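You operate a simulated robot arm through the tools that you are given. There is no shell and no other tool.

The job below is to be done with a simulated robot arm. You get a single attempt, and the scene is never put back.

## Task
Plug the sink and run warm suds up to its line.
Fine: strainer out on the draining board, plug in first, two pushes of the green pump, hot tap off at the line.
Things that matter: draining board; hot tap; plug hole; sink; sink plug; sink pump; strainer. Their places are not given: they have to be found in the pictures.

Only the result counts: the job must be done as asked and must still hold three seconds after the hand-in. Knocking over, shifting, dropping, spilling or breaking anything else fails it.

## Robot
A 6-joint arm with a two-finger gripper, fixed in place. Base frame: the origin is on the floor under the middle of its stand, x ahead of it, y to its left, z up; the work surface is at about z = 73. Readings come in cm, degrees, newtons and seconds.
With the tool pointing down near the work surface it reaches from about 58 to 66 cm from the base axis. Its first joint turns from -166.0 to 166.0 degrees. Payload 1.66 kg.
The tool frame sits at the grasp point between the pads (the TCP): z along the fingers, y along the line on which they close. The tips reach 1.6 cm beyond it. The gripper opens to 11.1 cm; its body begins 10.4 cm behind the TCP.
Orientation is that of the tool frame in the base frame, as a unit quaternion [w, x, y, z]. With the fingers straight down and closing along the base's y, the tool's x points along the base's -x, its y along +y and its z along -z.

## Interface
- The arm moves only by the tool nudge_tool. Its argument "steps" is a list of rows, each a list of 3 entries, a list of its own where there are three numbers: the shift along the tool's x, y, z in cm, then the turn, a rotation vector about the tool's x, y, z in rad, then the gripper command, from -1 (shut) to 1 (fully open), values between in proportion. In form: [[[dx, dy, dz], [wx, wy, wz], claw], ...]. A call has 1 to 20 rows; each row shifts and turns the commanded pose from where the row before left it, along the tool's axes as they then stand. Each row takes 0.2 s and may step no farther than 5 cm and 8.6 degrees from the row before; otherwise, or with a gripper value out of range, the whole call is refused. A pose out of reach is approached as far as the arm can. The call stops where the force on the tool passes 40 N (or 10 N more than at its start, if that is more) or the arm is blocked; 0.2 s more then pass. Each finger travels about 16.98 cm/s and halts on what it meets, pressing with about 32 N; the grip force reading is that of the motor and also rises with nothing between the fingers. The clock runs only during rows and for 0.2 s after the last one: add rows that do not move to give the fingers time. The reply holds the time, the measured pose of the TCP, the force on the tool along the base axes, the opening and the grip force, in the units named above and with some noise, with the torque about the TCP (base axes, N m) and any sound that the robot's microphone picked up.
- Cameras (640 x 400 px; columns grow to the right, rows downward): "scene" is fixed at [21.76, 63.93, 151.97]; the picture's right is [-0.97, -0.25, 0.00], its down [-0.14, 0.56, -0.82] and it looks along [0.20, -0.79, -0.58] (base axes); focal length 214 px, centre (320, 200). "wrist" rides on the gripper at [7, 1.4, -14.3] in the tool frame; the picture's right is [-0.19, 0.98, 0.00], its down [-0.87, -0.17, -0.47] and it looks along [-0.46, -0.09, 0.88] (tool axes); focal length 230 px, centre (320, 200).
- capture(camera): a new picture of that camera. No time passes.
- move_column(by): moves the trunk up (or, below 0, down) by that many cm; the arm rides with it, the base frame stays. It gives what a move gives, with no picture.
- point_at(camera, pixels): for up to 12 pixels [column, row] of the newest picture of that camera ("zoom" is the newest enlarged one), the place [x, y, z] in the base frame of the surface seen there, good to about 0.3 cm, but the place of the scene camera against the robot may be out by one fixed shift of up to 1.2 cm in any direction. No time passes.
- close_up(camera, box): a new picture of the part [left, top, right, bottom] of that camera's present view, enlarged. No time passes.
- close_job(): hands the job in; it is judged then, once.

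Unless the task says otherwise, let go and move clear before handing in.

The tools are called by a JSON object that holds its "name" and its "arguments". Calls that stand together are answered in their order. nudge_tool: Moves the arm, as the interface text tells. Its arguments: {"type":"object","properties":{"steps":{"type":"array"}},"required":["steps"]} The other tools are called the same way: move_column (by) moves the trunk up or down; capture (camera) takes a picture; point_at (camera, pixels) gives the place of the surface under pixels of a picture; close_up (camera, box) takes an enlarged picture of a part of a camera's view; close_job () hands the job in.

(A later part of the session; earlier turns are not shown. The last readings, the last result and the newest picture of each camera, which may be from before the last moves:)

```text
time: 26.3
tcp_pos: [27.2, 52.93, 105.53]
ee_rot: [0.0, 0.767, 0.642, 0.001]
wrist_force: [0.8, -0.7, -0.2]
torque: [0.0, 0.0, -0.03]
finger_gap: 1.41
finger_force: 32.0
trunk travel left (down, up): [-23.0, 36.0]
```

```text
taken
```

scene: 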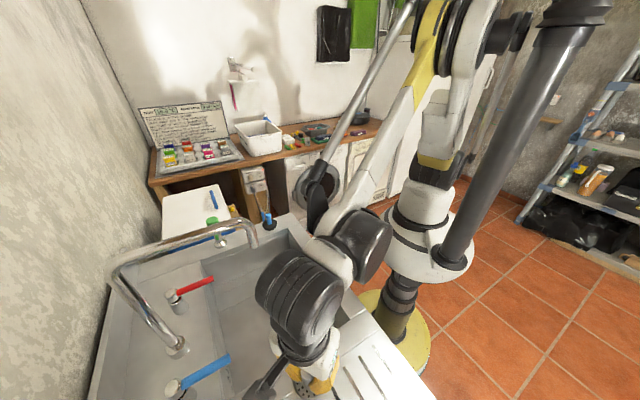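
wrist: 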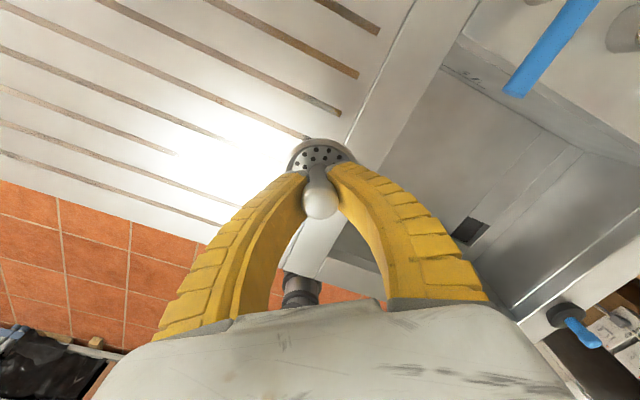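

The TCP has drifted slightly to (27.2,52.9). I'll wait two still rows to see whether it settles, and look at the elbow against the pole.

{"name": "nudge_tool", "arguments": {"steps": [[[0, 0, 0], [0, 0, 0], -1], [[0, 0, 0], [0, 0, 0], -1]]}}

{"name": "close_up", "arguments": {"camera": "scene", "box": [380, 0, 640, 162]}}

{"name": "point_at", "arguments": {"camera": "scene", "pixels": [[470, 60], [485, 30], [515, 30], [525, 25], [570, 50], [540, 100], [430, 60], [440, 110], [455, 165], [505, 55]]}}

```text
time: 26.9
tcp_pos: [27.31, 52.85, 105.8]
ee_rot: [-0.001, 0.767, 0.642, 0.0]
wrist_force: [1.1, 0.5, -1.4]
torque: [0.0, -0.01, -0.02]
finger_gap: 1.41
finger_force: 32.2
trunk travel left (down, up): [-23.0, 36.0]
```

```text
2.46 times, centred on (510, 81) of scene
```

zoom: 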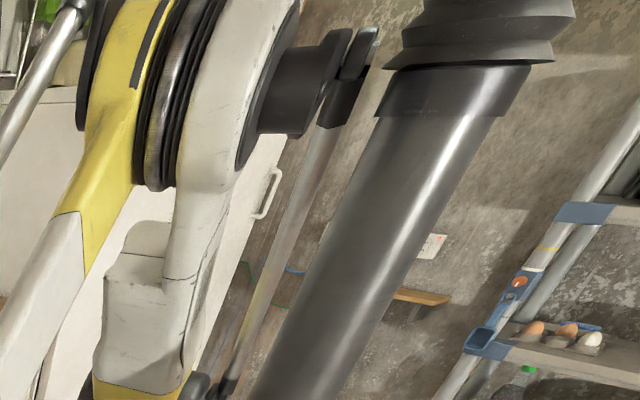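

```text
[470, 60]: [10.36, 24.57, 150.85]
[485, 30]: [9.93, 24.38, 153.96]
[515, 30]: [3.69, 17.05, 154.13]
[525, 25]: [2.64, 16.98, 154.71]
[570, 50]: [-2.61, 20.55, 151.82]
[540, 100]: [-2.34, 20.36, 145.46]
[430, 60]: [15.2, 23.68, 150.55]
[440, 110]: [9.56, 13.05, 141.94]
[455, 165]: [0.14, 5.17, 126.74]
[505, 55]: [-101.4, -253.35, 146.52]
```

The pole is near (-3,18); I'm at azimuth ~62.7°, still clear. I'll move outward to about (29.3,56.9), which lies on the board past the seam.

{"name": "nudge_tool", "arguments": {"steps": [[[1.44, 0.4, 0], [0, 0, 0], -1], [[1.44, 0.4, 0], [0, 0, 0], -1], [[1.44, 0.4, 0], [0, 0, 0], -1], [[0, 0, 0], [0, 0, 0], -1]]}}

{"name": "capture", "arguments": {"camera": "wrist"}}

{"name": "capture", "arguments": {"camera": "scene"}}

```text
time: 27.9
tcp_pos: [29.22, 56.9, 105.51]
ee_rot: [0.0, 0.767, 0.642, 0.0]
wrist_force: [0.9, 0.5, -0.2]
torque: [-0.01, 0.02, -0.01]
finger_gap: 1.39
finger_force: 32.0
trunk travel left (down, up): [-23.0, 36.0]
```

```text
taken
```

wrist: 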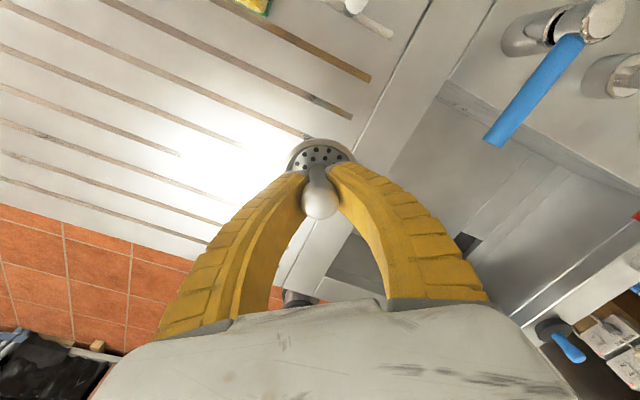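

```text
taken
```

scene: 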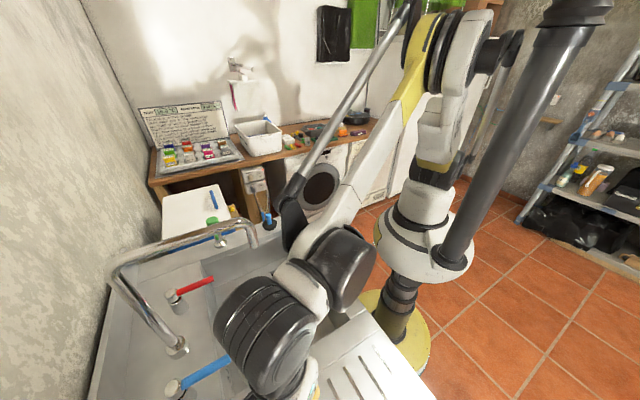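

The spot is free: plain board under the strainer near pixel (320,150), sponge and jug farther up at (255,3) and (357,5). I'll measure these, then lower.

{"name": "point_at", "arguments": {"camera": "wrist", "pixels": [[255, 4], [355, 4], [340, 3], [300, 100], [385, 35], [290, 148]]}}

{"name": "nudge_tool", "arguments": {"steps": [[[0, 0, 3], [0, 0, 0], -1], [[0, 0, 3], [0, 0, 0], -1], [[0, 0, 3], [0, 0, 0], -1], [[0, 0, 0], [0, 0, 0], -1]]}}

{"name": "capture", "arguments": {"camera": "wrist"}}

```text
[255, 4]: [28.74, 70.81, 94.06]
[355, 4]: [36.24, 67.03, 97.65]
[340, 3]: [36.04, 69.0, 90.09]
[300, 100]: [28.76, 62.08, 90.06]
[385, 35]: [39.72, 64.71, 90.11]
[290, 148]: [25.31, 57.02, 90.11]
```

```text
time: 28.9
tcp_pos: [29.26, 56.84, 96.68]
ee_rot: [0.0, 0.767, 0.642, -0.001]
wrist_force: [0.5, 0.2, -0.2]
torque: [0.0, -0.02, 0.01]
finger_gap: 1.4
finger_force: 31.9
trunk travel left (down, up): [-23.0, 36.0]
```

```text
taken
```

wrist: 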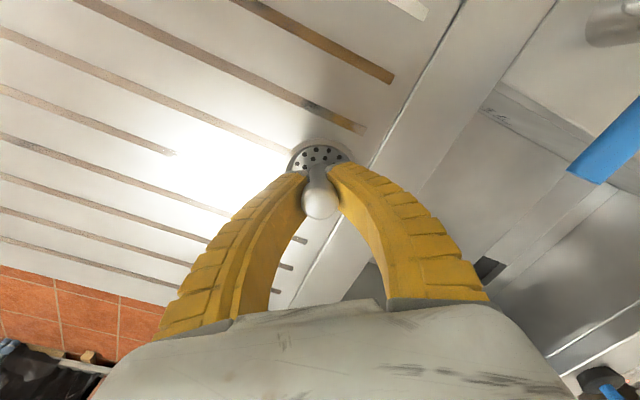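

Now at z 96.7 with the strainer's bottom about 2 cm over the board. I'll lower in small steps watching the force.

{"name": "nudge_tool", "arguments": {"steps": [[[0, 0, 0.8], [0, 0, 0], -1], [[0, 0, 0.7], [0, 0, 0], -1], [[0, 0, 0], [0, 0, 0], -1]]}}

{"name": "close_up", "arguments": {"camera": "wrist", "box": [260, 110, 388, 190]}}

{"name": "nudge_tool", "arguments": {"steps": [[[0, 0, 0.25], [0, 0, 0], -1], [[0, 0, 0], [0, 0, 0], -1]]}}

{"name": "nudge_tool", "arguments": {"steps": [[[0, 0, 0.25], [0, 0, 0], -1], [[0, 0, 0], [0, 0, 0], -1]]}}

```text
time: 29.7
tcp_pos: [29.08, 56.89, 95.26]
ee_rot: [0.001, 0.766, 0.642, 0.001]
wrist_force: [-0.9, 0.2, -0.7]
torque: [-0.04, 0.01, -0.03]
finger_gap: 1.42
finger_force: 32.0
trunk travel left (down, up): [-23.0, 36.0]
```

```text
5.00 times, centred on (324, 150) of wrist
```

zoom: 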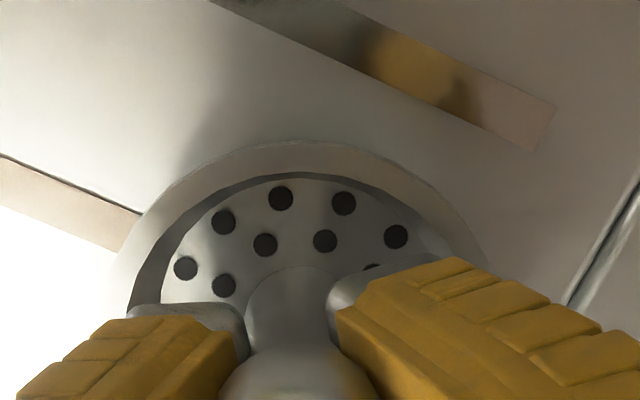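

```text
time: 30.3
tcp_pos: [29.1, 56.75, 94.96]
ee_rot: [0.0, 0.767, 0.642, 0.0]
wrist_force: [-0.4, 0.6, -1.1]
torque: [0.0, -0.01, 0.0]
finger_gap: 1.39
finger_force: 31.7
trunk travel left (down, up): [-23.0, 36.0]
```

```text
time: 30.9
tcp_pos: [29.13, 56.86, 94.59]
ee_rot: [0.0, 0.767, 0.642, 0.0]
wrist_force: [-0.1, -0.4, -0.2]
torque: [0.01, 0.01, 0.02]
finger_gap: 1.37
finger_force: 32.3
trunk travel left (down, up): [-23.0, 36.0]
```

No contact yet at z 94.6. I'll lower a bit more.

{"name": "nudge_tool", "arguments": {"steps": [[[0, 0, 0.2], [0, 0, 0], -1], [[0, 0, 0], [0, 0, 0], -1]]}}

{"name": "nudge_tool", "arguments": {"steps": [[[0, 0, 0.2], [0, 0, 0], -1], [[0, 0, 0], [0, 0, 0], -1]]}}

{"name": "nudge_tool", "arguments": {"steps": [[[0, 0, 0.2], [0, 0, 0], -1], [[0, 0, 0], [0, 0, 0], -1]]}}

{"name": "close_up", "arguments": {"camera": "wrist", "box": [260, 110, 388, 190]}}

{"name": "close_up", "arguments": {"camera": "scene", "box": [200, 280, 400, 400]}}

```text
time: 31.5
tcp_pos: [29.09, 56.94, 94.28]
ee_rot: [0.0, 0.767, 0.642, 0.0]
wrist_force: [-0.3, 0.4, -0.4]
torque: [0.01, 0.01, 0.02]
finger_gap: 1.39
finger_force: 32.4
trunk travel left (down, up): [-23.0, 36.0]
```

```text
time: 32.1
tcp_pos: [29.24, 56.89, 94.27]
ee_rot: [0.0, 0.766, 0.643, 0.0]
wrist_force: [0.3, 1.2, 2.9]
torque: [0.09, 0.01, -0.02]
finger_gap: 1.38
finger_force: 32.0
trunk travel left (down, up): [-23.0, 36.0]
```

```text
time: 32.7
tcp_pos: [29.07, 56.79, 94.14]
ee_rot: [-0.001, 0.766, 0.643, 0.0]
wrist_force: [0.9, 3.3, 15.7]
torque: [0.53, -0.08, -0.04]
finger_gap: 1.44
finger_force: 32.2
trunk travel left (down, up): [-23.0, 36.0]
```

```text
5.00 times, centred on (324, 150) of wrist
```

zoom: 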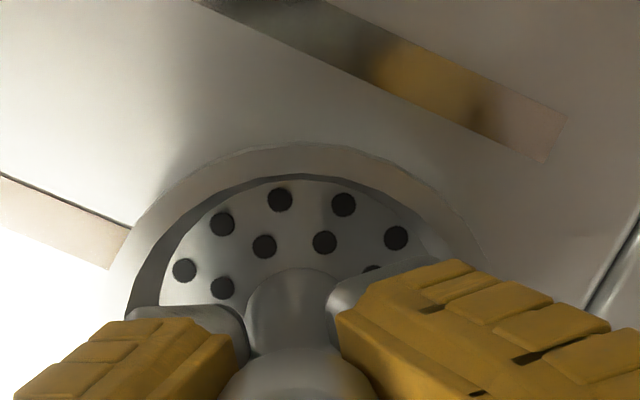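

```text
3.20 times, centred on (300, 340) of scene
```

zoom: 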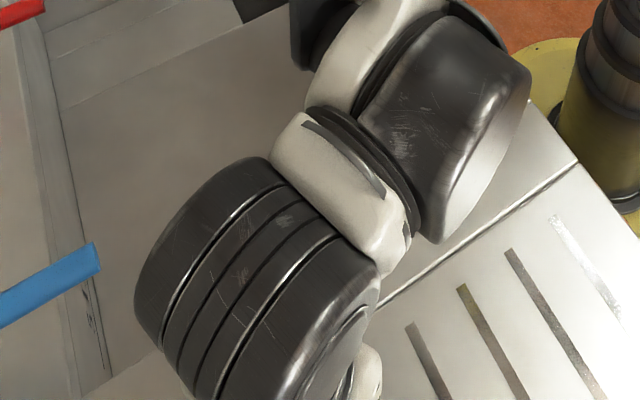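

Contact was met at z 94.2 (15.7 N). I'll ease up 0.2 cm and open the fingers gently.

{"name": "nudge_tool", "arguments": {"steps": [[[0, 0, -0.22], [0, 0, 0], -1], [[0, 0, 0], [0, 0, 0], -1], [[0, 0, 0], [0, 0, 0], -0.6], [[0, 0, 0], [0, 0, 0], -0.4], [[0, 0, 0], [0, 0, 0], -0.2], [[0, 0, 0], [0, 0, 0], -0.2]]}}

{"name": "capture", "arguments": {"camera": "wrist"}}

```text
time: 34.1
tcp_pos: [29.13, 56.86, 94.15]
ee_rot: [0.0, 0.767, 0.642, 0.0]
wrist_force: [-0.6, 0.0, -0.2]
torque: [0.01, -0.02, 0.03]
finger_gap: 4.67
finger_force: 1.4
trunk travel left (down, up): [-23.0, 36.0]
```

```text
taken
```

wrist: 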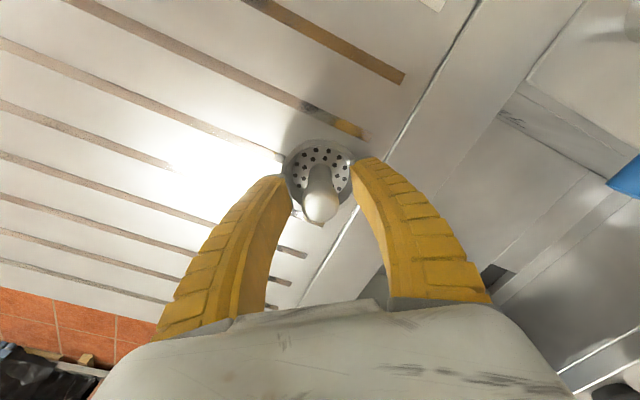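

The strainer stands free on the board. I'll lift away straight up and raise the trunk to clear the spout.

{"name": "nudge_tool", "arguments": {"steps": [[[0, 0, -2], [0, 0, 0], -0.2], [[0, 0, -3], [0, 0, 0], -0.2], [[0, 0, -3.5], [0, 0, 0], -0.2], [[0, 0, -3.5], [0, 0, 0], -0.2], [[0, 0, -4], [0, 0, 0], -0.2], [[0, 0, -4], [0, 0, 0], -0.2], [[0, 0, 0], [0, 0, 0], -0.2]]}}

{"name": "capture", "arguments": {"camera": "wrist"}}

{"name": "move_column", "arguments": {"by": 22}}

```text
time: 35.7
tcp_pos: [29.12, 56.75, 114.28]
ee_rot: [0.001, 0.766, 0.642, 0.0]
wrist_force: [0.3, -0.8, 0.1]
torque: [0.02, 0.01, -0.02]
finger_gap: 4.67
finger_force: 1.9
trunk travel left (down, up): [-23.0, 36.0]
```

```text
taken
```

wrist: 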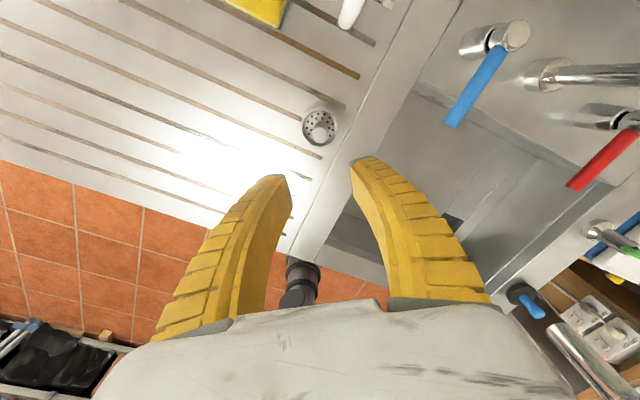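

```text
time: 38.0
tcp_pos: [29.28, 56.77, 136.18]
ee_rot: [0.001, 0.767, 0.642, 0.0]
wrist_force: [-0.4, -1.0, -0.1]
torque: [-0.01, -0.02, 0.04]
finger_gap: 4.64
finger_force: 1.7
trunk travel left (down, up): [-45.0, 14.0]
```

The strainer stands upright on the board at wrist pixel (319,127). I'll travel high over the spout to above the plug near (58,5).

{"name": "nudge_tool", "arguments": {"steps": [[[-3.53, 2.89, 0], [0, 0, 0], -0.2], [[-3.53, 2.89, 0], [0, 0, 0], -0.2], [[-3.53, 2.89, 0], [0, 0, 0], -0.2], [[-3.53, 2.89, 0], [0, 0, 0], -0.2], [[-3.53, 2.89, 0], [0, 0, 0], -0.2], [[-3.53, 2.89, 0], [0, 0, 0], -0.2], [[-3.53, 2.89, 0], [0, 0, 0], -0.2], [[-3.53, 2.89, 0], [0, 0, 0], -0.2], [[-3.53, 2.89, 0], [0, 0, 0], -0.2], [[-3.53, 2.89, 0], [0, 0, 0], -0.2], [[-3.53, 2.89, 0], [0, 0, 0], -0.2], [[-3.53, 2.89, 0], [0, 0, 0], -0.2], [[-3.53, 2.89, 0], [0, 0, 0], -0.2], [[0, 0, 0], [0, 0, -0.0884], -0.2], [[0, 0, 0], [0, 0, -0.0884], -0.2], [[0, 0, 0], [0, 0, 0], -0.2]]}}

{"name": "capture", "arguments": {"camera": "wrist"}}

{"name": "capture", "arguments": {"camera": "scene"}}

```text
time: 41.4
tcp_pos: [58.11, 5.11, 136.4]
ee_rot: [0.0, 0.707, 0.707, 0.0]
wrist_force: [0.2, 0.5, -0.9]
torque: [-0.02, -0.01, -0.03]
finger_gap: 4.66
finger_force: 2.2
trunk travel left (down, up): [-45.0, 14.0]
```

```text
taken
```

wrist: 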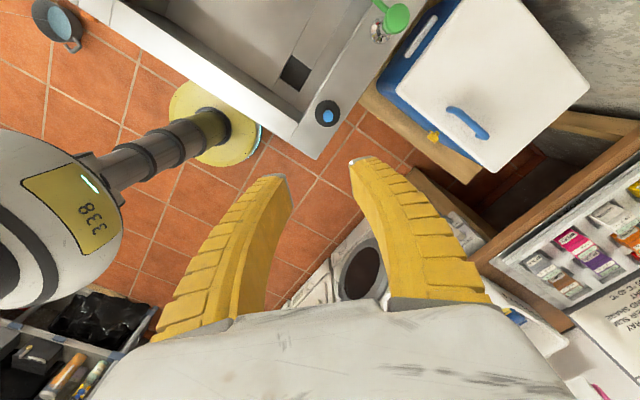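

```text
taken
```

scene: 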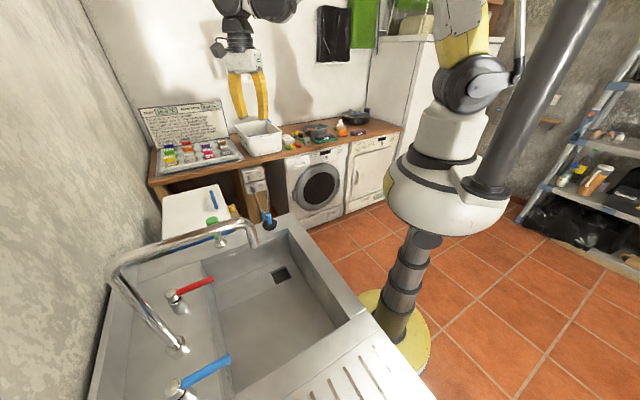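

The plug is at wrist pixel (327,115) and the empty recess at (294,72). I'll enlarge and measure both.

{"name": "close_up", "arguments": {"camera": "wrist", "box": [260, 50, 360, 138]}}

{"name": "point_at", "arguments": {"camera": "zoom", "pixels": [[430, 285], [400, 260], [440, 300], [215, 150], [250, 130], [200, 120]]}}

{"name": "close_up", "arguments": {"camera": "wrist", "box": [274, 55, 314, 90]}}

{"name": "point_at", "arguments": {"camera": "zoom", "pixels": [[320, 200], [380, 260], [260, 200], [320, 280], [200, 330]]}}

```text
4.55 times, centred on (310, 94) of wrist
```

zoom: 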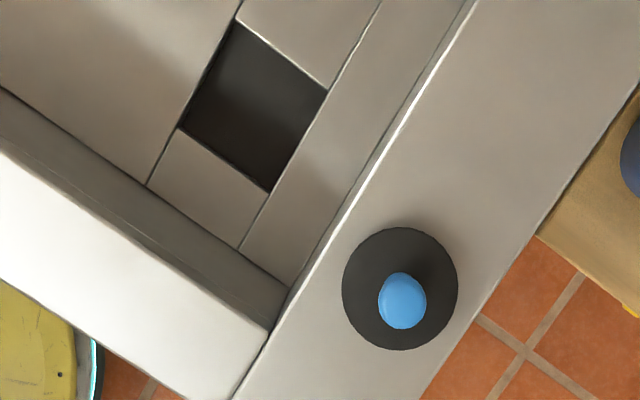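

```text
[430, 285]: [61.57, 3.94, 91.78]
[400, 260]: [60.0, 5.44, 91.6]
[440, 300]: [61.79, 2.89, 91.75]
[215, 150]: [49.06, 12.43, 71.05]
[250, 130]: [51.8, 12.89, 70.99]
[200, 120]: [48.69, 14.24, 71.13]
```

```text
11.43 times, centred on (294, 72) of wrist
```

zoom: 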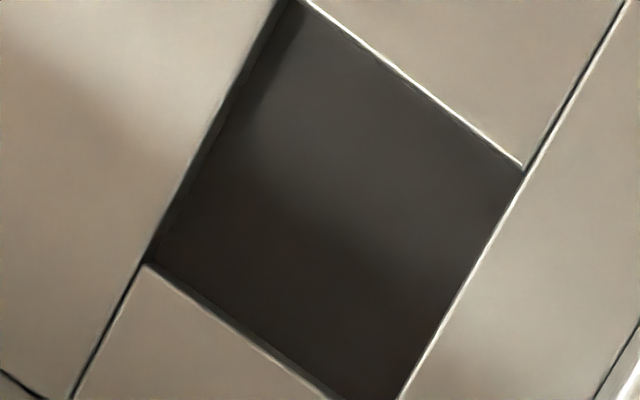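

```text
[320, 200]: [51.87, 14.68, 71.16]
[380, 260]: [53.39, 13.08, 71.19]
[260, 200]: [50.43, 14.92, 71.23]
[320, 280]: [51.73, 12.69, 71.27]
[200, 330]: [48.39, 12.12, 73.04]
```

The recess is about 7.9 cm square, bottom z 71.1, centred near (52.2,14.3); the plug's centre is near (59.9,4.0). I'll lower the trunk and line up over the plug.

{"name": "move_column", "arguments": {"by": -28}}

{"name": "nudge_tool", "arguments": {"steps": [[[-1.1, 1.8, 0], [0, 0, 0], -0.2], [[0, 0, 2], [0, 0, 0], -0.2], [[0, 0, 0], [0, 0, 0], -0.2]]}}

{"name": "capture", "arguments": {"camera": "wrist"}}

{"name": "capture", "arguments": {"camera": "scene"}}

```text
time: 44.2
tcp_pos: [58.15, 4.95, 108.24]
ee_rot: [0.0, 0.707, 0.707, 0.0]
wrist_force: [0.1, 1.0, -0.1]
torque: [-0.01, 0.01, -0.02]
finger_gap: 4.66
finger_force: 1.4
trunk travel left (down, up): [-17.0, 42.0]
```

```text
time: 45.0
tcp_pos: [60.03, 3.88, 106.4]
ee_rot: [0.0, 0.707, 0.707, 0.0]
wrist_force: [-0.4, -0.1, 0.6]
torque: [-0.02, -0.02, 0.0]
finger_gap: 4.67
finger_force: 1.6
trunk travel left (down, up): [-17.0, 42.0]
```

```text
taken
```

wrist: 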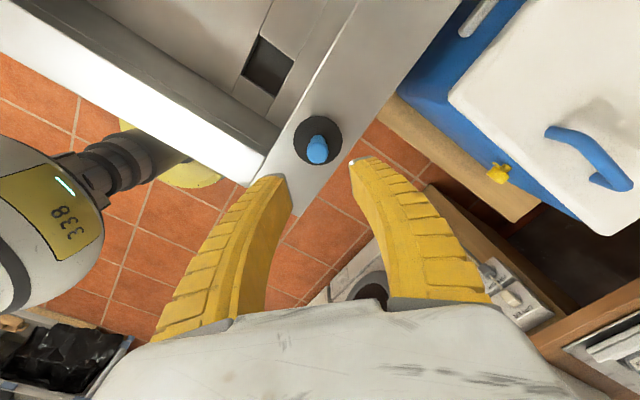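

```text
taken
```

scene: 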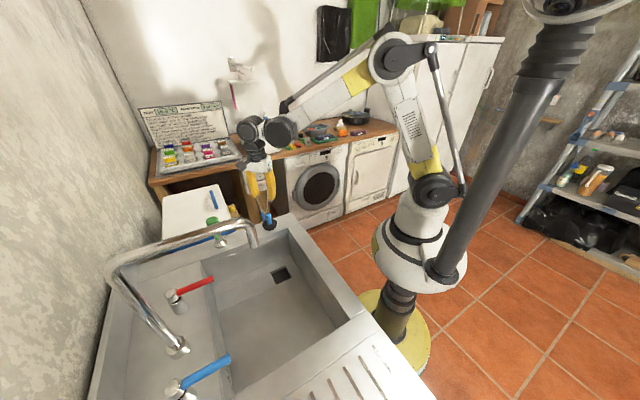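

{"name": "close_up", "arguments": {"camera": "wrist", "box": [278, 104, 358, 174]}}

{"name": "point_at", "arguments": {"camera": "zoom", "pixels": [[310, 365], [310, 345], [280, 355], [340, 355], [310, 270], [310, 90], [130, 200], [490, 200], [310, 385]]}}

```text
5.71 times, centred on (318, 139) of wrist
```

zoom: 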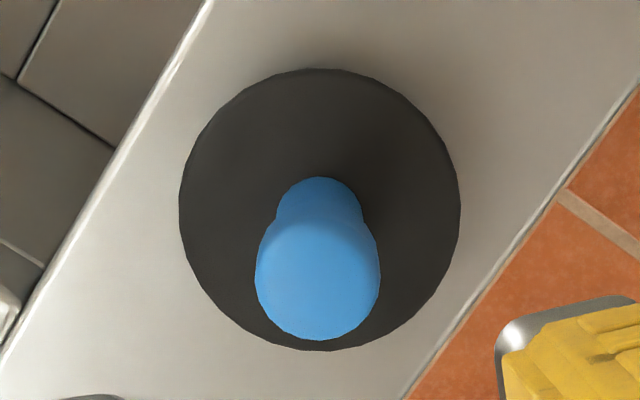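

```text
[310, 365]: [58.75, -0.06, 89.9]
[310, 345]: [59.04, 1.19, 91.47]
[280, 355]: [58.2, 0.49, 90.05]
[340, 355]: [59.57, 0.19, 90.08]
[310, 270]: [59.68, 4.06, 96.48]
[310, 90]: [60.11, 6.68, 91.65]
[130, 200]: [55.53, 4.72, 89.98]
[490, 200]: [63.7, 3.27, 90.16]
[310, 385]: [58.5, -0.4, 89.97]
```

The handle's top is centred at (59.85,4.0,96.5), disc top at 91.6. I'll descend to z 94.5 and close on the handle.

{"name": "nudge_tool", "arguments": {"steps": [[[0.1, -0.17, 3], [0, 0, 0], -0.2], [[0, 0, 3], [0, 0, 0], -0.2], [[0, 0, 3], [0, 0, 0], -0.2], [[0, 0, 2], [0, 0, 0], -0.2], [[0, 0, 0.8], [0, 0, 0], -0.2], [[0, 0, 0], [0, 0, 0], -0.2]]}}

{"name": "capture", "arguments": {"camera": "wrist"}}

```text
time: 46.4
tcp_pos: [59.8, 3.95, 94.47]
ee_rot: [0.0, 0.707, 0.707, 0.0]
wrist_force: [0.5, 0.4, -0.3]
torque: [0.0, -0.01, 0.02]
finger_gap: 4.65
finger_force: 1.8
trunk travel left (down, up): [-17.0, 42.0]
```

```text
taken
```

wrist: 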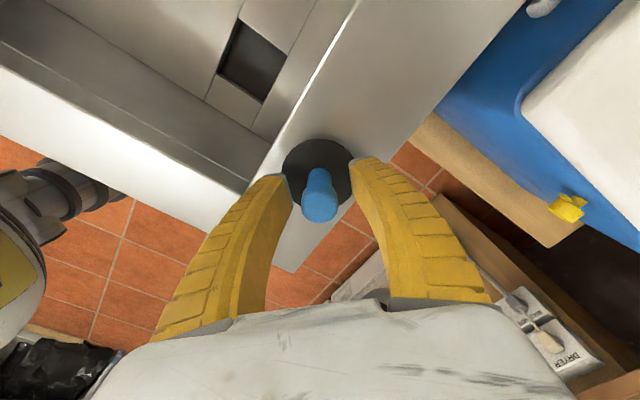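

The handle is between the fingers. I'll close on it.

{"name": "nudge_tool", "arguments": {"steps": [[[0, 0, 0], [0, 0, 0], -0.5], [[0, 0, 0], [0, 0, 0], -1], [[0, 0, 0], [0, 0, 0], -1], [[0, 0, 0], [0, 0, 0], -1]]}}

{"name": "nudge_tool", "arguments": {"steps": [[[0, 0, -1], [0, 0, 0], -1], [[0, 0, -2], [0, 0, 0], -1], [[0, 0, -3], [0, 0, 0], -1], [[0, 0, -3], [0, 0, 0], -1], [[0, 0, -3], [0, 0, 0], -1], [[0, 0, 0], [0, 0, 0], -1]]}}

{"name": "capture", "arguments": {"camera": "wrist"}}

{"name": "close_up", "arguments": {"camera": "scene", "box": [210, 110, 330, 230]}}

```text
time: 47.4
tcp_pos: [59.84, 4.06, 94.49]
ee_rot: [-0.001, 0.707, 0.707, 0.0]
wrist_force: [-0.5, -0.2, 0.5]
torque: [0.01, -0.02, 0.02]
finger_gap: 1.29
finger_force: 32.2
trunk travel left (down, up): [-17.0, 42.0]
```

```text
time: 48.8
tcp_pos: [59.85, 3.95, 106.55]
ee_rot: [0.0, 0.707, 0.707, -0.001]
wrist_force: [-0.7, -0.2, -0.3]
torque: [-0.03, 0.02, 0.0]
finger_gap: 1.27
finger_force: 32.1
trunk travel left (down, up): [-17.0, 42.0]
```

```text
taken
```

wrist: 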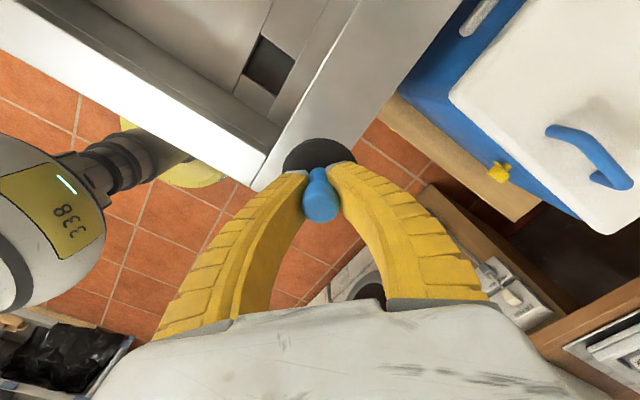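

```text
3.33 times, centred on (270, 170) of scene
```

zoom: 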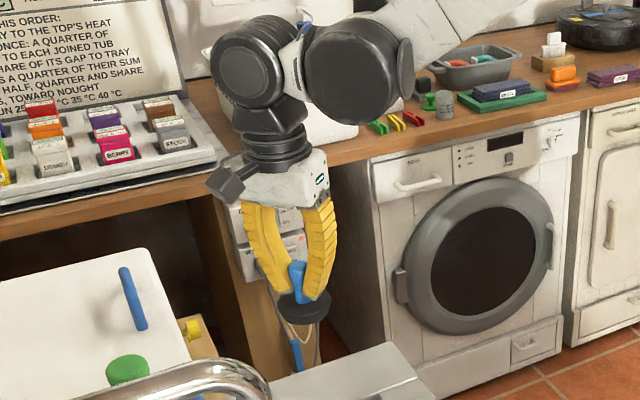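

The plug is held at a 1.27 cm gap and lifted to z 106.5. I'll measure the recess's corners precisely at wrist pixel (268,66) before moving over it.

{"name": "close_up", "arguments": {"camera": "wrist", "box": [236, 26, 300, 106]}}

{"name": "point_at", "arguments": {"camera": "zoom", "pixels": [[275, 60], [425, 155], [395, 190], [235, 240], [355, 320], [320, 190], [300, 60], [228, 225], [452, 158], [320, 240], [350, 130], [260, 200]]}}

```text
5.00 times, centred on (268, 66) of wrist
```

zoom: 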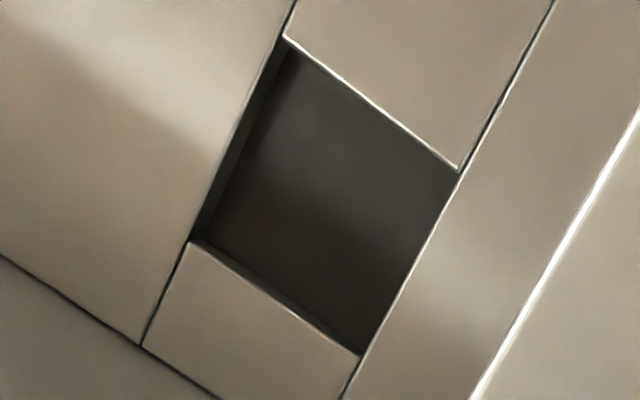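

```text
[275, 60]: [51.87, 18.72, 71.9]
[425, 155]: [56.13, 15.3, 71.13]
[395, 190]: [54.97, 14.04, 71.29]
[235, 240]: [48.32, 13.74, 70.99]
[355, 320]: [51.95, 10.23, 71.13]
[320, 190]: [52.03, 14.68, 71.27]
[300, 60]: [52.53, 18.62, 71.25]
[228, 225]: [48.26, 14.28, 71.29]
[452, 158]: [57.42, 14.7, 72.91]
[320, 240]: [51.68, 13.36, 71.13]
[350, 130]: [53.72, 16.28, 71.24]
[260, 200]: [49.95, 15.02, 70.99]
```

The recess centre works out at about (52.25,14.35). I'll move the plug above it.

{"name": "nudge_tool", "arguments": {"steps": [[[3.47, -2.53, 0], [0, 0, 0], -1], [[3.47, -2.53, 0], [0, 0, 0], -1], [[3.46, -2.53, 0], [0, 0, 0], -1], [[0, 0, 0], [0, 0, 0], -1]]}}

{"name": "move_column", "arguments": {"by": -16}}

{"name": "capture", "arguments": {"camera": "wrist"}}

```text
time: 49.8
tcp_pos: [52.13, 14.44, 106.53]
ee_rot: [0.0, 0.707, 0.707, -0.001]
wrist_force: [0.4, -0.1, -0.5]
torque: [0.01, -0.01, -0.03]
finger_gap: 1.25
finger_force: 32.1
trunk travel left (down, up): [-17.0, 42.0]
```

```text
time: 51.7
tcp_pos: [52.2, 14.34, 90.42]
ee_rot: [0.0, 0.707, 0.707, 0.0]
wrist_force: [-0.8, 0.2, 0.1]
torque: [-0.01, 0.0, -0.01]
finger_gap: 1.22
finger_force: 32.1
trunk travel left (down, up): [-1.0, 58.0]
```

```text
taken
```

wrist: 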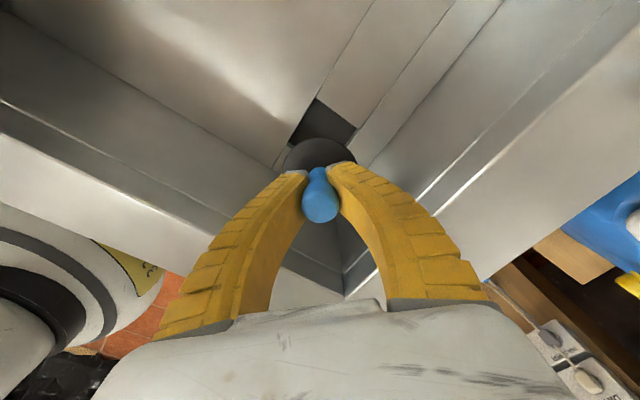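

Aligned at (52.2,14.34,90.4). I'll descend most of the way and check the alignment with the recess.

{"name": "nudge_tool", "arguments": {"steps": [[[0, 0.03, 3], [0, 0, 0], -1], [[0, 0, 3], [0, 0, 0], -1], [[0, 0, 3], [0, 0, 0], -1], [[0, 0, 1.8], [0, 0, 0], -1], [[0, 0, 0], [0, 0, 0], -1]]}}

{"name": "close_up", "arguments": {"camera": "wrist", "box": [240, 80, 400, 230]}}

{"name": "close_up", "arguments": {"camera": "scene", "box": [240, 220, 340, 300]}}

```text
time: 52.9
tcp_pos: [52.04, 14.33, 79.66]
ee_rot: [0.001, 0.707, 0.707, 0.0]
wrist_force: [-0.1, -0.4, -0.5]
torque: [-0.01, 0.01, 0.02]
finger_gap: 1.24
finger_force: 32.2
trunk travel left (down, up): [-1.0, 58.0]
```

```text
2.67 times, centred on (320, 155) of wrist
```

zoom: 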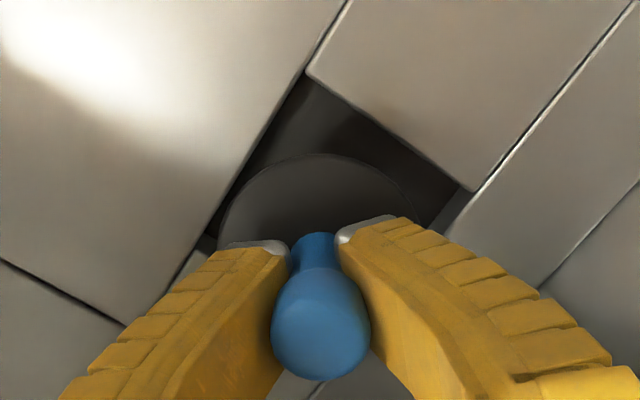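

```text
5.00 times, centred on (290, 260) of scene
```

zoom: 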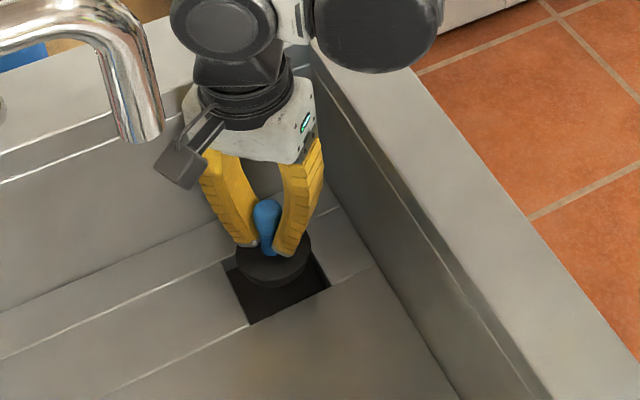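

The plug hovers just over the recess. I'll shift 0.12 cm in +x and descend into it, then go in small steps until contact.

{"name": "nudge_tool", "arguments": {"steps": [[[0, 0.12, 1.5], [0, 0, 0], -1], [[0, 0, 1.2], [0, 0, 0], -1], [[0, 0, 0.6], [0, 0, 0], -1], [[0, 0, 0], [0, 0, 0], -1]]}}

{"name": "nudge_tool", "arguments": {"steps": [[[0, 0, 0.3], [0, 0, 0], -1], [[0, 0, 0], [0, 0, 0], -1]]}}

{"name": "nudge_tool", "arguments": {"steps": [[[0, 0, 0.2], [0, 0, 0], -1], [[0, 0, 0], [0, 0, 0], -1]]}}

{"name": "close_up", "arguments": {"camera": "wrist", "box": [240, 80, 400, 230]}}

{"name": "close_up", "arguments": {"camera": "scene", "box": [250, 240, 314, 290]}}

```text
time: 53.9
tcp_pos: [52.11, 14.46, 76.45]
ee_rot: [0.0, 0.707, 0.707, 0.0]
wrist_force: [-0.1, 0.1, -0.6]
torque: [0.01, 0.0, 0.04]
finger_gap: 1.23
finger_force: 31.9
trunk travel left (down, up): [-1.0, 58.0]
```

```text
time: 54.5
tcp_pos: [52.21, 14.41, 76.05]
ee_rot: [0.0, 0.707, 0.707, 0.0]
wrist_force: [0.1, -0.1, 0.6]
torque: [0.02, 0.01, 0.01]
finger_gap: 1.2
finger_force: 32.6
trunk travel left (down, up): [-1.0, 58.0]
```

```text
time: 55.1
tcp_pos: [52.16, 14.52, 75.86]
ee_rot: [0.0, 0.707, 0.707, 0.0]
wrist_force: [0.6, 0.5, -0.6]
torque: [-0.02, 0.02, 0.0]
finger_gap: 1.24
finger_force: 32.0
trunk travel left (down, up): [-1.0, 58.0]
```

```text
2.67 times, centred on (320, 155) of wrist
```

zoom: 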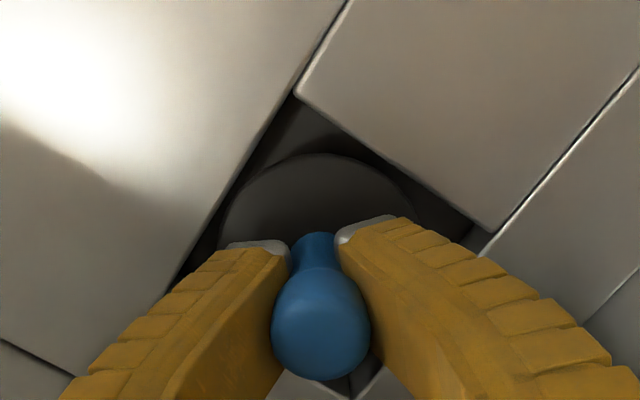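

```text
8.00 times, centred on (282, 265) of scene
```

zoom: 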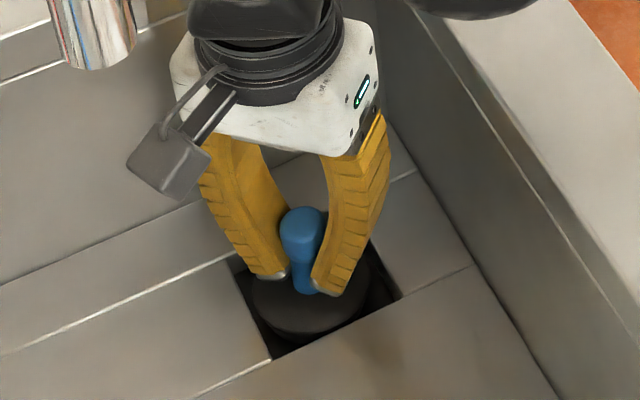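

The plug sits centrally within the recess's edges. I'll keep lowering to contact.

{"name": "nudge_tool", "arguments": {"steps": [[[0, 0, 0.2], [0, 0, 0], -1], [[0, 0, 0], [0, 0, 0], -1]]}}

{"name": "nudge_tool", "arguments": {"steps": [[[0, 0, 0.2], [0, 0, 0], -1], [[0, 0, 0], [0, 0, 0], -1]]}}

{"name": "nudge_tool", "arguments": {"steps": [[[0, 0, 0.2], [0, 0, 0], -1], [[0, 0, 0], [0, 0, 0], -1]]}}

```text
time: 55.7
tcp_pos: [52.27, 14.48, 75.58]
ee_rot: [0.0, 0.707, 0.707, 0.0]
wrist_force: [1.2, 0.7, 8.0]
torque: [-0.08, 0.0, -0.01]
finger_gap: 1.23
finger_force: 31.9
trunk travel left (down, up): [-1.0, 58.0]
```

```text
time: 56.3
tcp_pos: [52.31, 14.48, 75.51]
ee_rot: [0.0, 0.707, 0.707, 0.0]
wrist_force: [1.5, 5.9, 19.2]
torque: [0.06, -0.03, -0.03]
finger_gap: 1.23
finger_force: 32.4
trunk travel left (down, up): [-1.0, 58.0]
```

```text
time: 56.9
tcp_pos: [52.12, 14.39, 75.43]
ee_rot: [0.0, 0.707, 0.707, 0.001]
wrist_force: [2.7, 7.0, 28.1]
torque: [0.07, -0.1, -0.06]
finger_gap: 1.38
finger_force: 32.1
trunk travel left (down, up): [-1.0, 58.0]
```

The plug is seated (28 N on it, TCP 75.4 as expected for the recess's bottom). I'll ease up and release.

{"name": "nudge_tool", "arguments": {"steps": [[[0, 0, -0.45], [0, 0, 0], -1], [[0, 0, 0], [0, 0, 0], -1], [[0, 0, 0], [0, 0, 0], -0.6], [[0, 0, 0], [0, 0, 0], -0.4], [[0, 0, 0], [0, 0, 0], -0.2], [[0, 0, 0], [0, 0, 0], -0.2]]}}

{"name": "close_up", "arguments": {"camera": "wrist", "box": [240, 80, 400, 230]}}

```text
time: 58.3
tcp_pos: [52.26, 14.41, 75.66]
ee_rot: [0.0, 0.707, 0.707, 0.0]
wrist_force: [0.6, 0.6, 0.5]
torque: [-0.02, -0.05, -0.02]
finger_gap: 4.69
finger_force: 1.3
trunk travel left (down, up): [-1.0, 58.0]
```

```text
2.67 times, centred on (320, 155) of wrist
```

zoom: 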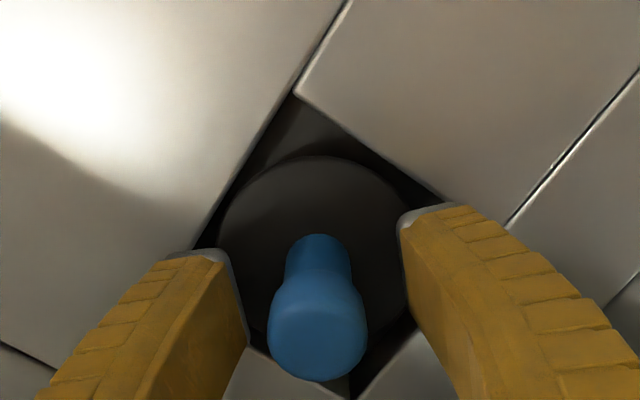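

The plug stands free and centred in the recess. I'll lift away and check it from above.

{"name": "nudge_tool", "arguments": {"steps": [[[0, 0, -2], [0, 0, 0], -0.2], [[0, 0, -3], [0, 0, 0], -0.2], [[0, 0, -4], [0, 0, 0], -0.2], [[0, 0, -4], [0, 0, 0], -0.2], [[0, 0, -4], [0, 0, 0], -0.2], [[0, 0, -4], [0, 0, 0], -0.2], [[0, 0, -4], [0, 0, 0], -0.2], [[0, 0, -4], [0, 0, 0], -0.2], [[0, 0, 0], [0, 0, 0], -0.2]]}}

{"name": "capture", "arguments": {"camera": "wrist"}}

{"name": "close_up", "arguments": {"camera": "wrist", "box": [270, 80, 370, 143]}}

{"name": "capture", "arguments": {"camera": "scene"}}

```text
time: 60.3
tcp_pos: [52.21, 14.31, 104.58]
ee_rot: [0.0, 0.707, 0.707, 0.0]
wrist_force: [-0.1, -0.7, 0.3]
torque: [-0.01, -0.04, 0.02]
finger_gap: 4.7
finger_force: 2.0
trunk travel left (down, up): [-1.0, 58.0]
```

```text
taken
```

wrist: 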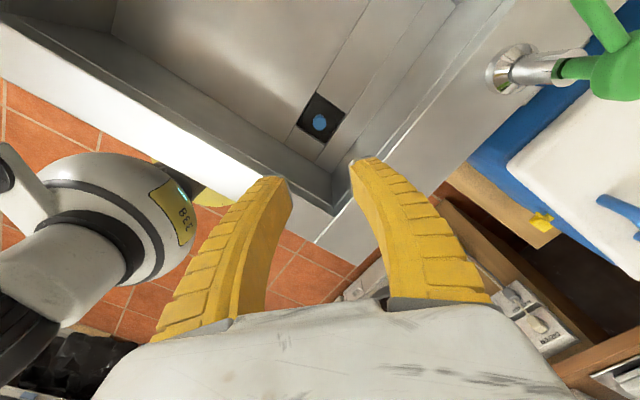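

```text
6.35 times, centred on (320, 112) of wrist
```

zoom: 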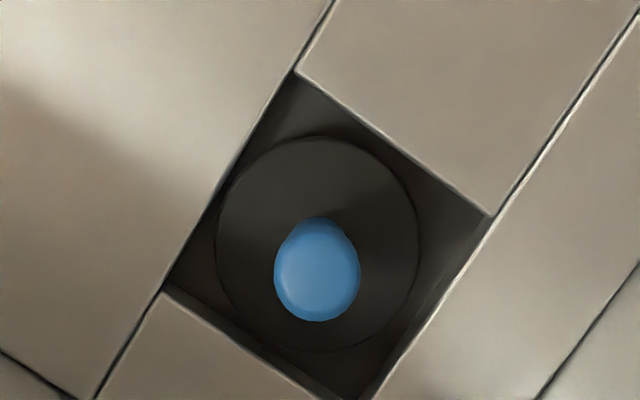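

```text
taken
```

scene: 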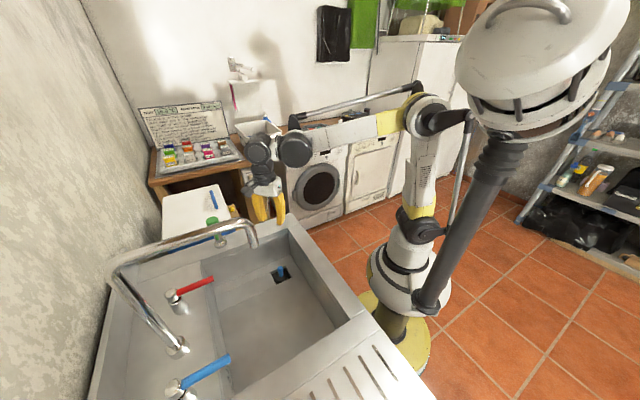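

The plug lies in the recess; its disc seems ~0.3 cm off the recess's centre in the picture. I'll measure both to decide.

{"name": "point_at", "arguments": {"camera": "zoom", "pixels": [[225, 243], [412, 243], [318, 143], [318, 345], [297, 68], [495, 217], [158, 290], [365, 399], [318, 270], [230, 160], [400, 150], [400, 330]]}}

{"name": "close_up", "arguments": {"camera": "scene", "box": [256, 252, 304, 290]}}

```text
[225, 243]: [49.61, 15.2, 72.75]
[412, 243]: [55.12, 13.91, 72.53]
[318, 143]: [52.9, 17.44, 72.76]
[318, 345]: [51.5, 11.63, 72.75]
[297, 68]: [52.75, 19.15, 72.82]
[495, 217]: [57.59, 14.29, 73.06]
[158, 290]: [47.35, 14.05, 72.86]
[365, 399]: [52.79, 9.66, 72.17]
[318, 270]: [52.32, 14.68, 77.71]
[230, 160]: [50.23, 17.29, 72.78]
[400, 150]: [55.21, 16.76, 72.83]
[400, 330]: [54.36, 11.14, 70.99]
```

```text
10.53 times, centred on (280, 271) of scene
```

zoom: 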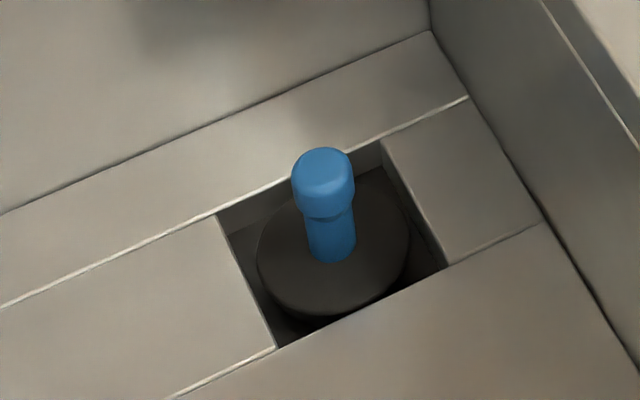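

The plug is within 0.2 cm of the recess's centre and fully down, which is good. Next I'll raise the trunk and move toward the pump near (72.5,18.5) to measure it with the wrist camera.

{"name": "move_column", "arguments": {"by": 27}}

{"name": "nudge_tool", "arguments": {"steps": [[[1.5, 3.5, 0], [0, 0, 0], -0.6], [[1.5, 3.5, 0], [0, 0, 0], -1], [[0, 0, 0], [0, 0, 0], -1]]}}

{"name": "capture", "arguments": {"camera": "wrist"}}

{"name": "close_up", "arguments": {"camera": "wrist", "box": [320, 20, 520, 145]}}

```text
time: 63.0
tcp_pos: [52.3, 14.31, 131.56]
ee_rot: [0.0, 0.707, 0.707, -0.001]
wrist_force: [-0.7, 0.1, -0.3]
torque: [0.0, 0.01, -0.03]
finger_gap: 4.68
finger_force: 1.7
trunk travel left (down, up): [-28.0, 31.0]
```

```text
time: 63.8
tcp_pos: [59.16, 17.26, 131.45]
ee_rot: [-0.001, 0.707, 0.707, -0.001]
wrist_force: [-0.5, -0.2, 0.5]
torque: [0.01, -0.01, 0.01]
finger_gap: 0.0
finger_force: 28.7
trunk travel left (down, up): [-28.0, 31.0]
```

```text
taken
```

wrist: 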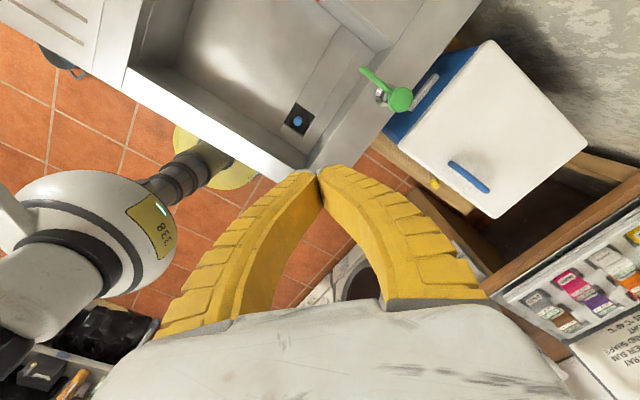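

```text
3.20 times, centred on (420, 82) of wrist
```

zoom: 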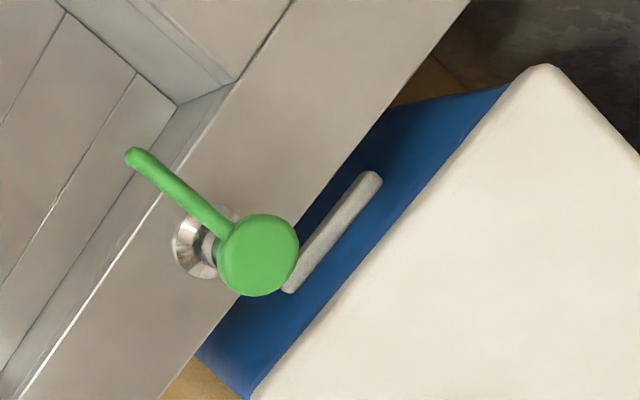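

{"name": "point_at", "arguments": {"camera": "zoom", "pixels": [[258, 252], [230, 252], [288, 252], [258, 225], [258, 282], [140, 158], [185, 190], [190, 245], [225, 215], [420, 150], [330, 230], [450, 200]]}}

{"name": "capture", "arguments": {"camera": "scene"}}

{"name": "close_up", "arguments": {"camera": "scene", "box": [180, 190, 270, 260]}}

```text
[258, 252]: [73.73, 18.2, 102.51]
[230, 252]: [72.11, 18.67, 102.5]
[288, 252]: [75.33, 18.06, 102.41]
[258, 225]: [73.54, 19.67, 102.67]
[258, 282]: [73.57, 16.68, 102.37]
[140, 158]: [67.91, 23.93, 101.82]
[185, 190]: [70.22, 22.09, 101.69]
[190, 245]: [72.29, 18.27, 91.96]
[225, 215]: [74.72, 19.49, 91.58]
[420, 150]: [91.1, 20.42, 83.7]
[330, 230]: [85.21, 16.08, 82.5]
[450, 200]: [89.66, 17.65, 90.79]
```

```text
taken
```

scene: 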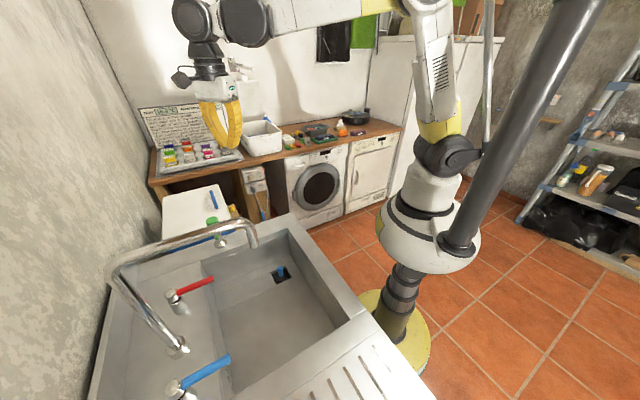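

```text
5.71 times, centred on (225, 225) of scene
```

zoom: 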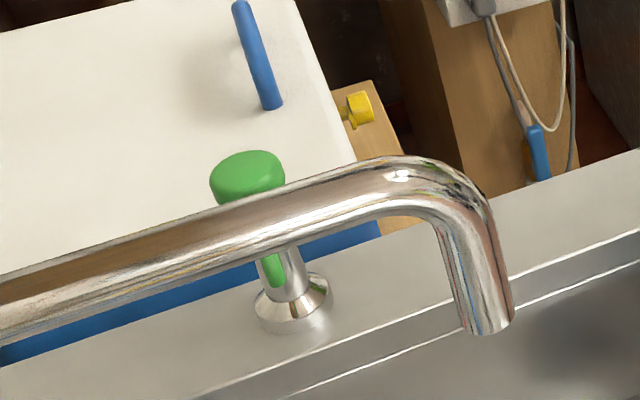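

The pump head's top centre is (73.6,18.3,102.5), about 76 cm from the base, beyond straight-down reach. I'll close the fingers, align the yaw with the radius and tilt the tool outward 30°.

{"name": "nudge_tool", "arguments": {"steps": [[[0, 0, 0], [0, 0, -0.122], -1], [[0, 0, 0], [0, 0, -0.122], -1], [[0, 0, 0], [-0.131, 0, 0], -1], [[0, 0, 0], [-0.131, 0, 0], -1], [[0, 0, 0], [-0.131, 0, 0], -1], [[0, 0, 0], [-0.131, 0, 0], -1], [[0, 0, 0], [0, 0, 0], -1]]}}

{"name": "capture", "arguments": {"camera": "wrist"}}

{"name": "capture", "arguments": {"camera": "scene"}}

```text
time: 65.4
tcp_pos: [59.28, 17.46, 131.5]
ee_rot: [0.16, 0.595, 0.761, 0.205]
wrist_force: [-0.1, -0.3, 0.8]
torque: [0.01, 0.0, 0.0]
finger_gap: 0.0
finger_force: 28.8
trunk travel left (down, up): [-28.0, 31.0]
```

```text
taken
```

wrist: 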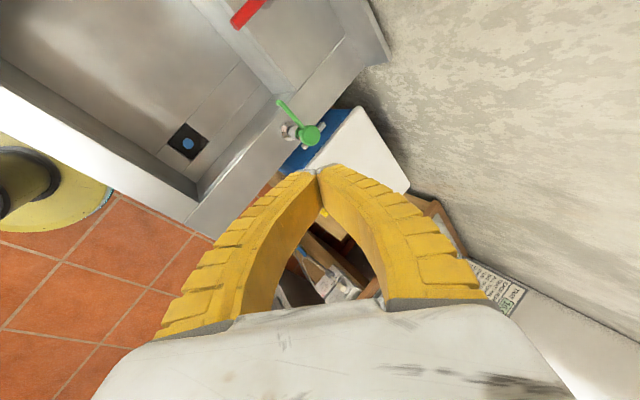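

```text
taken
```

scene: 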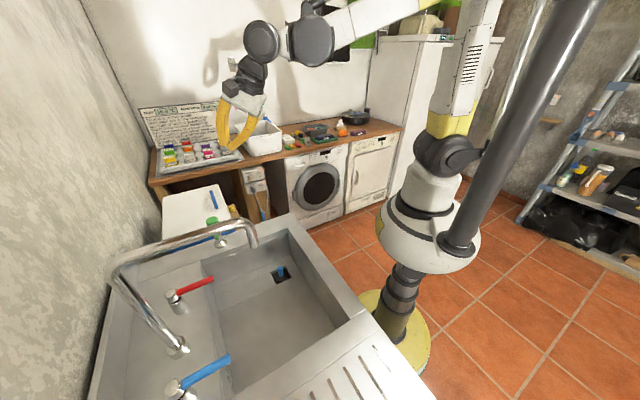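

The tilt is right (tool z along (0.49,0.12,-0.87)). I'll move outward at this height to above the pump.

{"name": "nudge_tool", "arguments": {"steps": [[[-0.665, 3.158, 1.833], [0, 0, 0], -1], [[-0.665, 3.158, 1.833], [0, 0, 0], -1], [[-0.665, 3.158, 1.833], [0, 0, 0], -1], [[-0.665, 3.158, 1.833], [0, 0, 0], -1], [[0, 0, 0], [0, 0, 0], -1]]}}

{"name": "capture", "arguments": {"camera": "wrist"}}

{"name": "capture", "arguments": {"camera": "scene"}}

```text
time: 66.6
tcp_pos: [73.9, 18.07, 131.47]
ee_rot: [0.159, 0.595, 0.761, 0.204]
wrist_force: [-1.0, -0.8, 0.3]
torque: [-0.04, 0.0, -0.03]
finger_gap: 0.01
finger_force: 28.7
trunk travel left (down, up): [-28.0, 31.0]
```

```text
taken
```

wrist: 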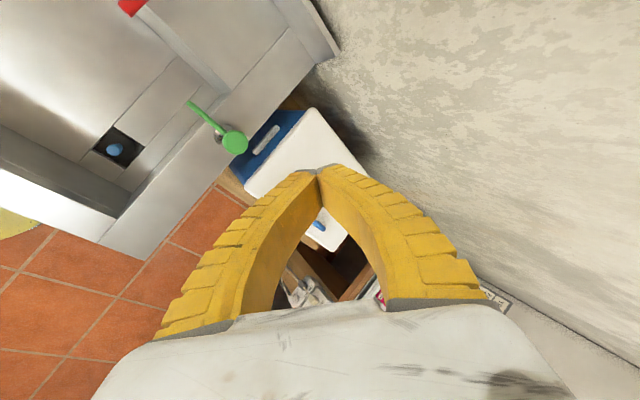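

```text
taken
```

scene: 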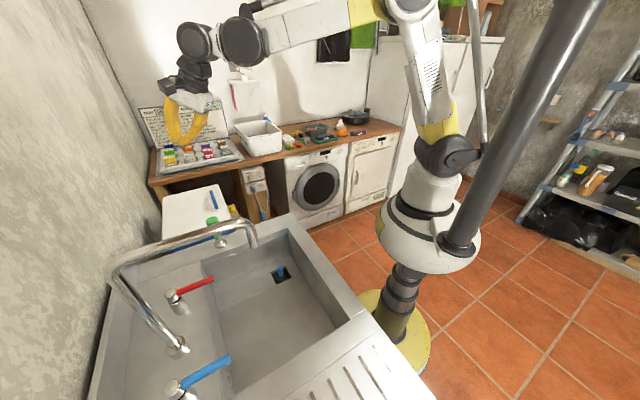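

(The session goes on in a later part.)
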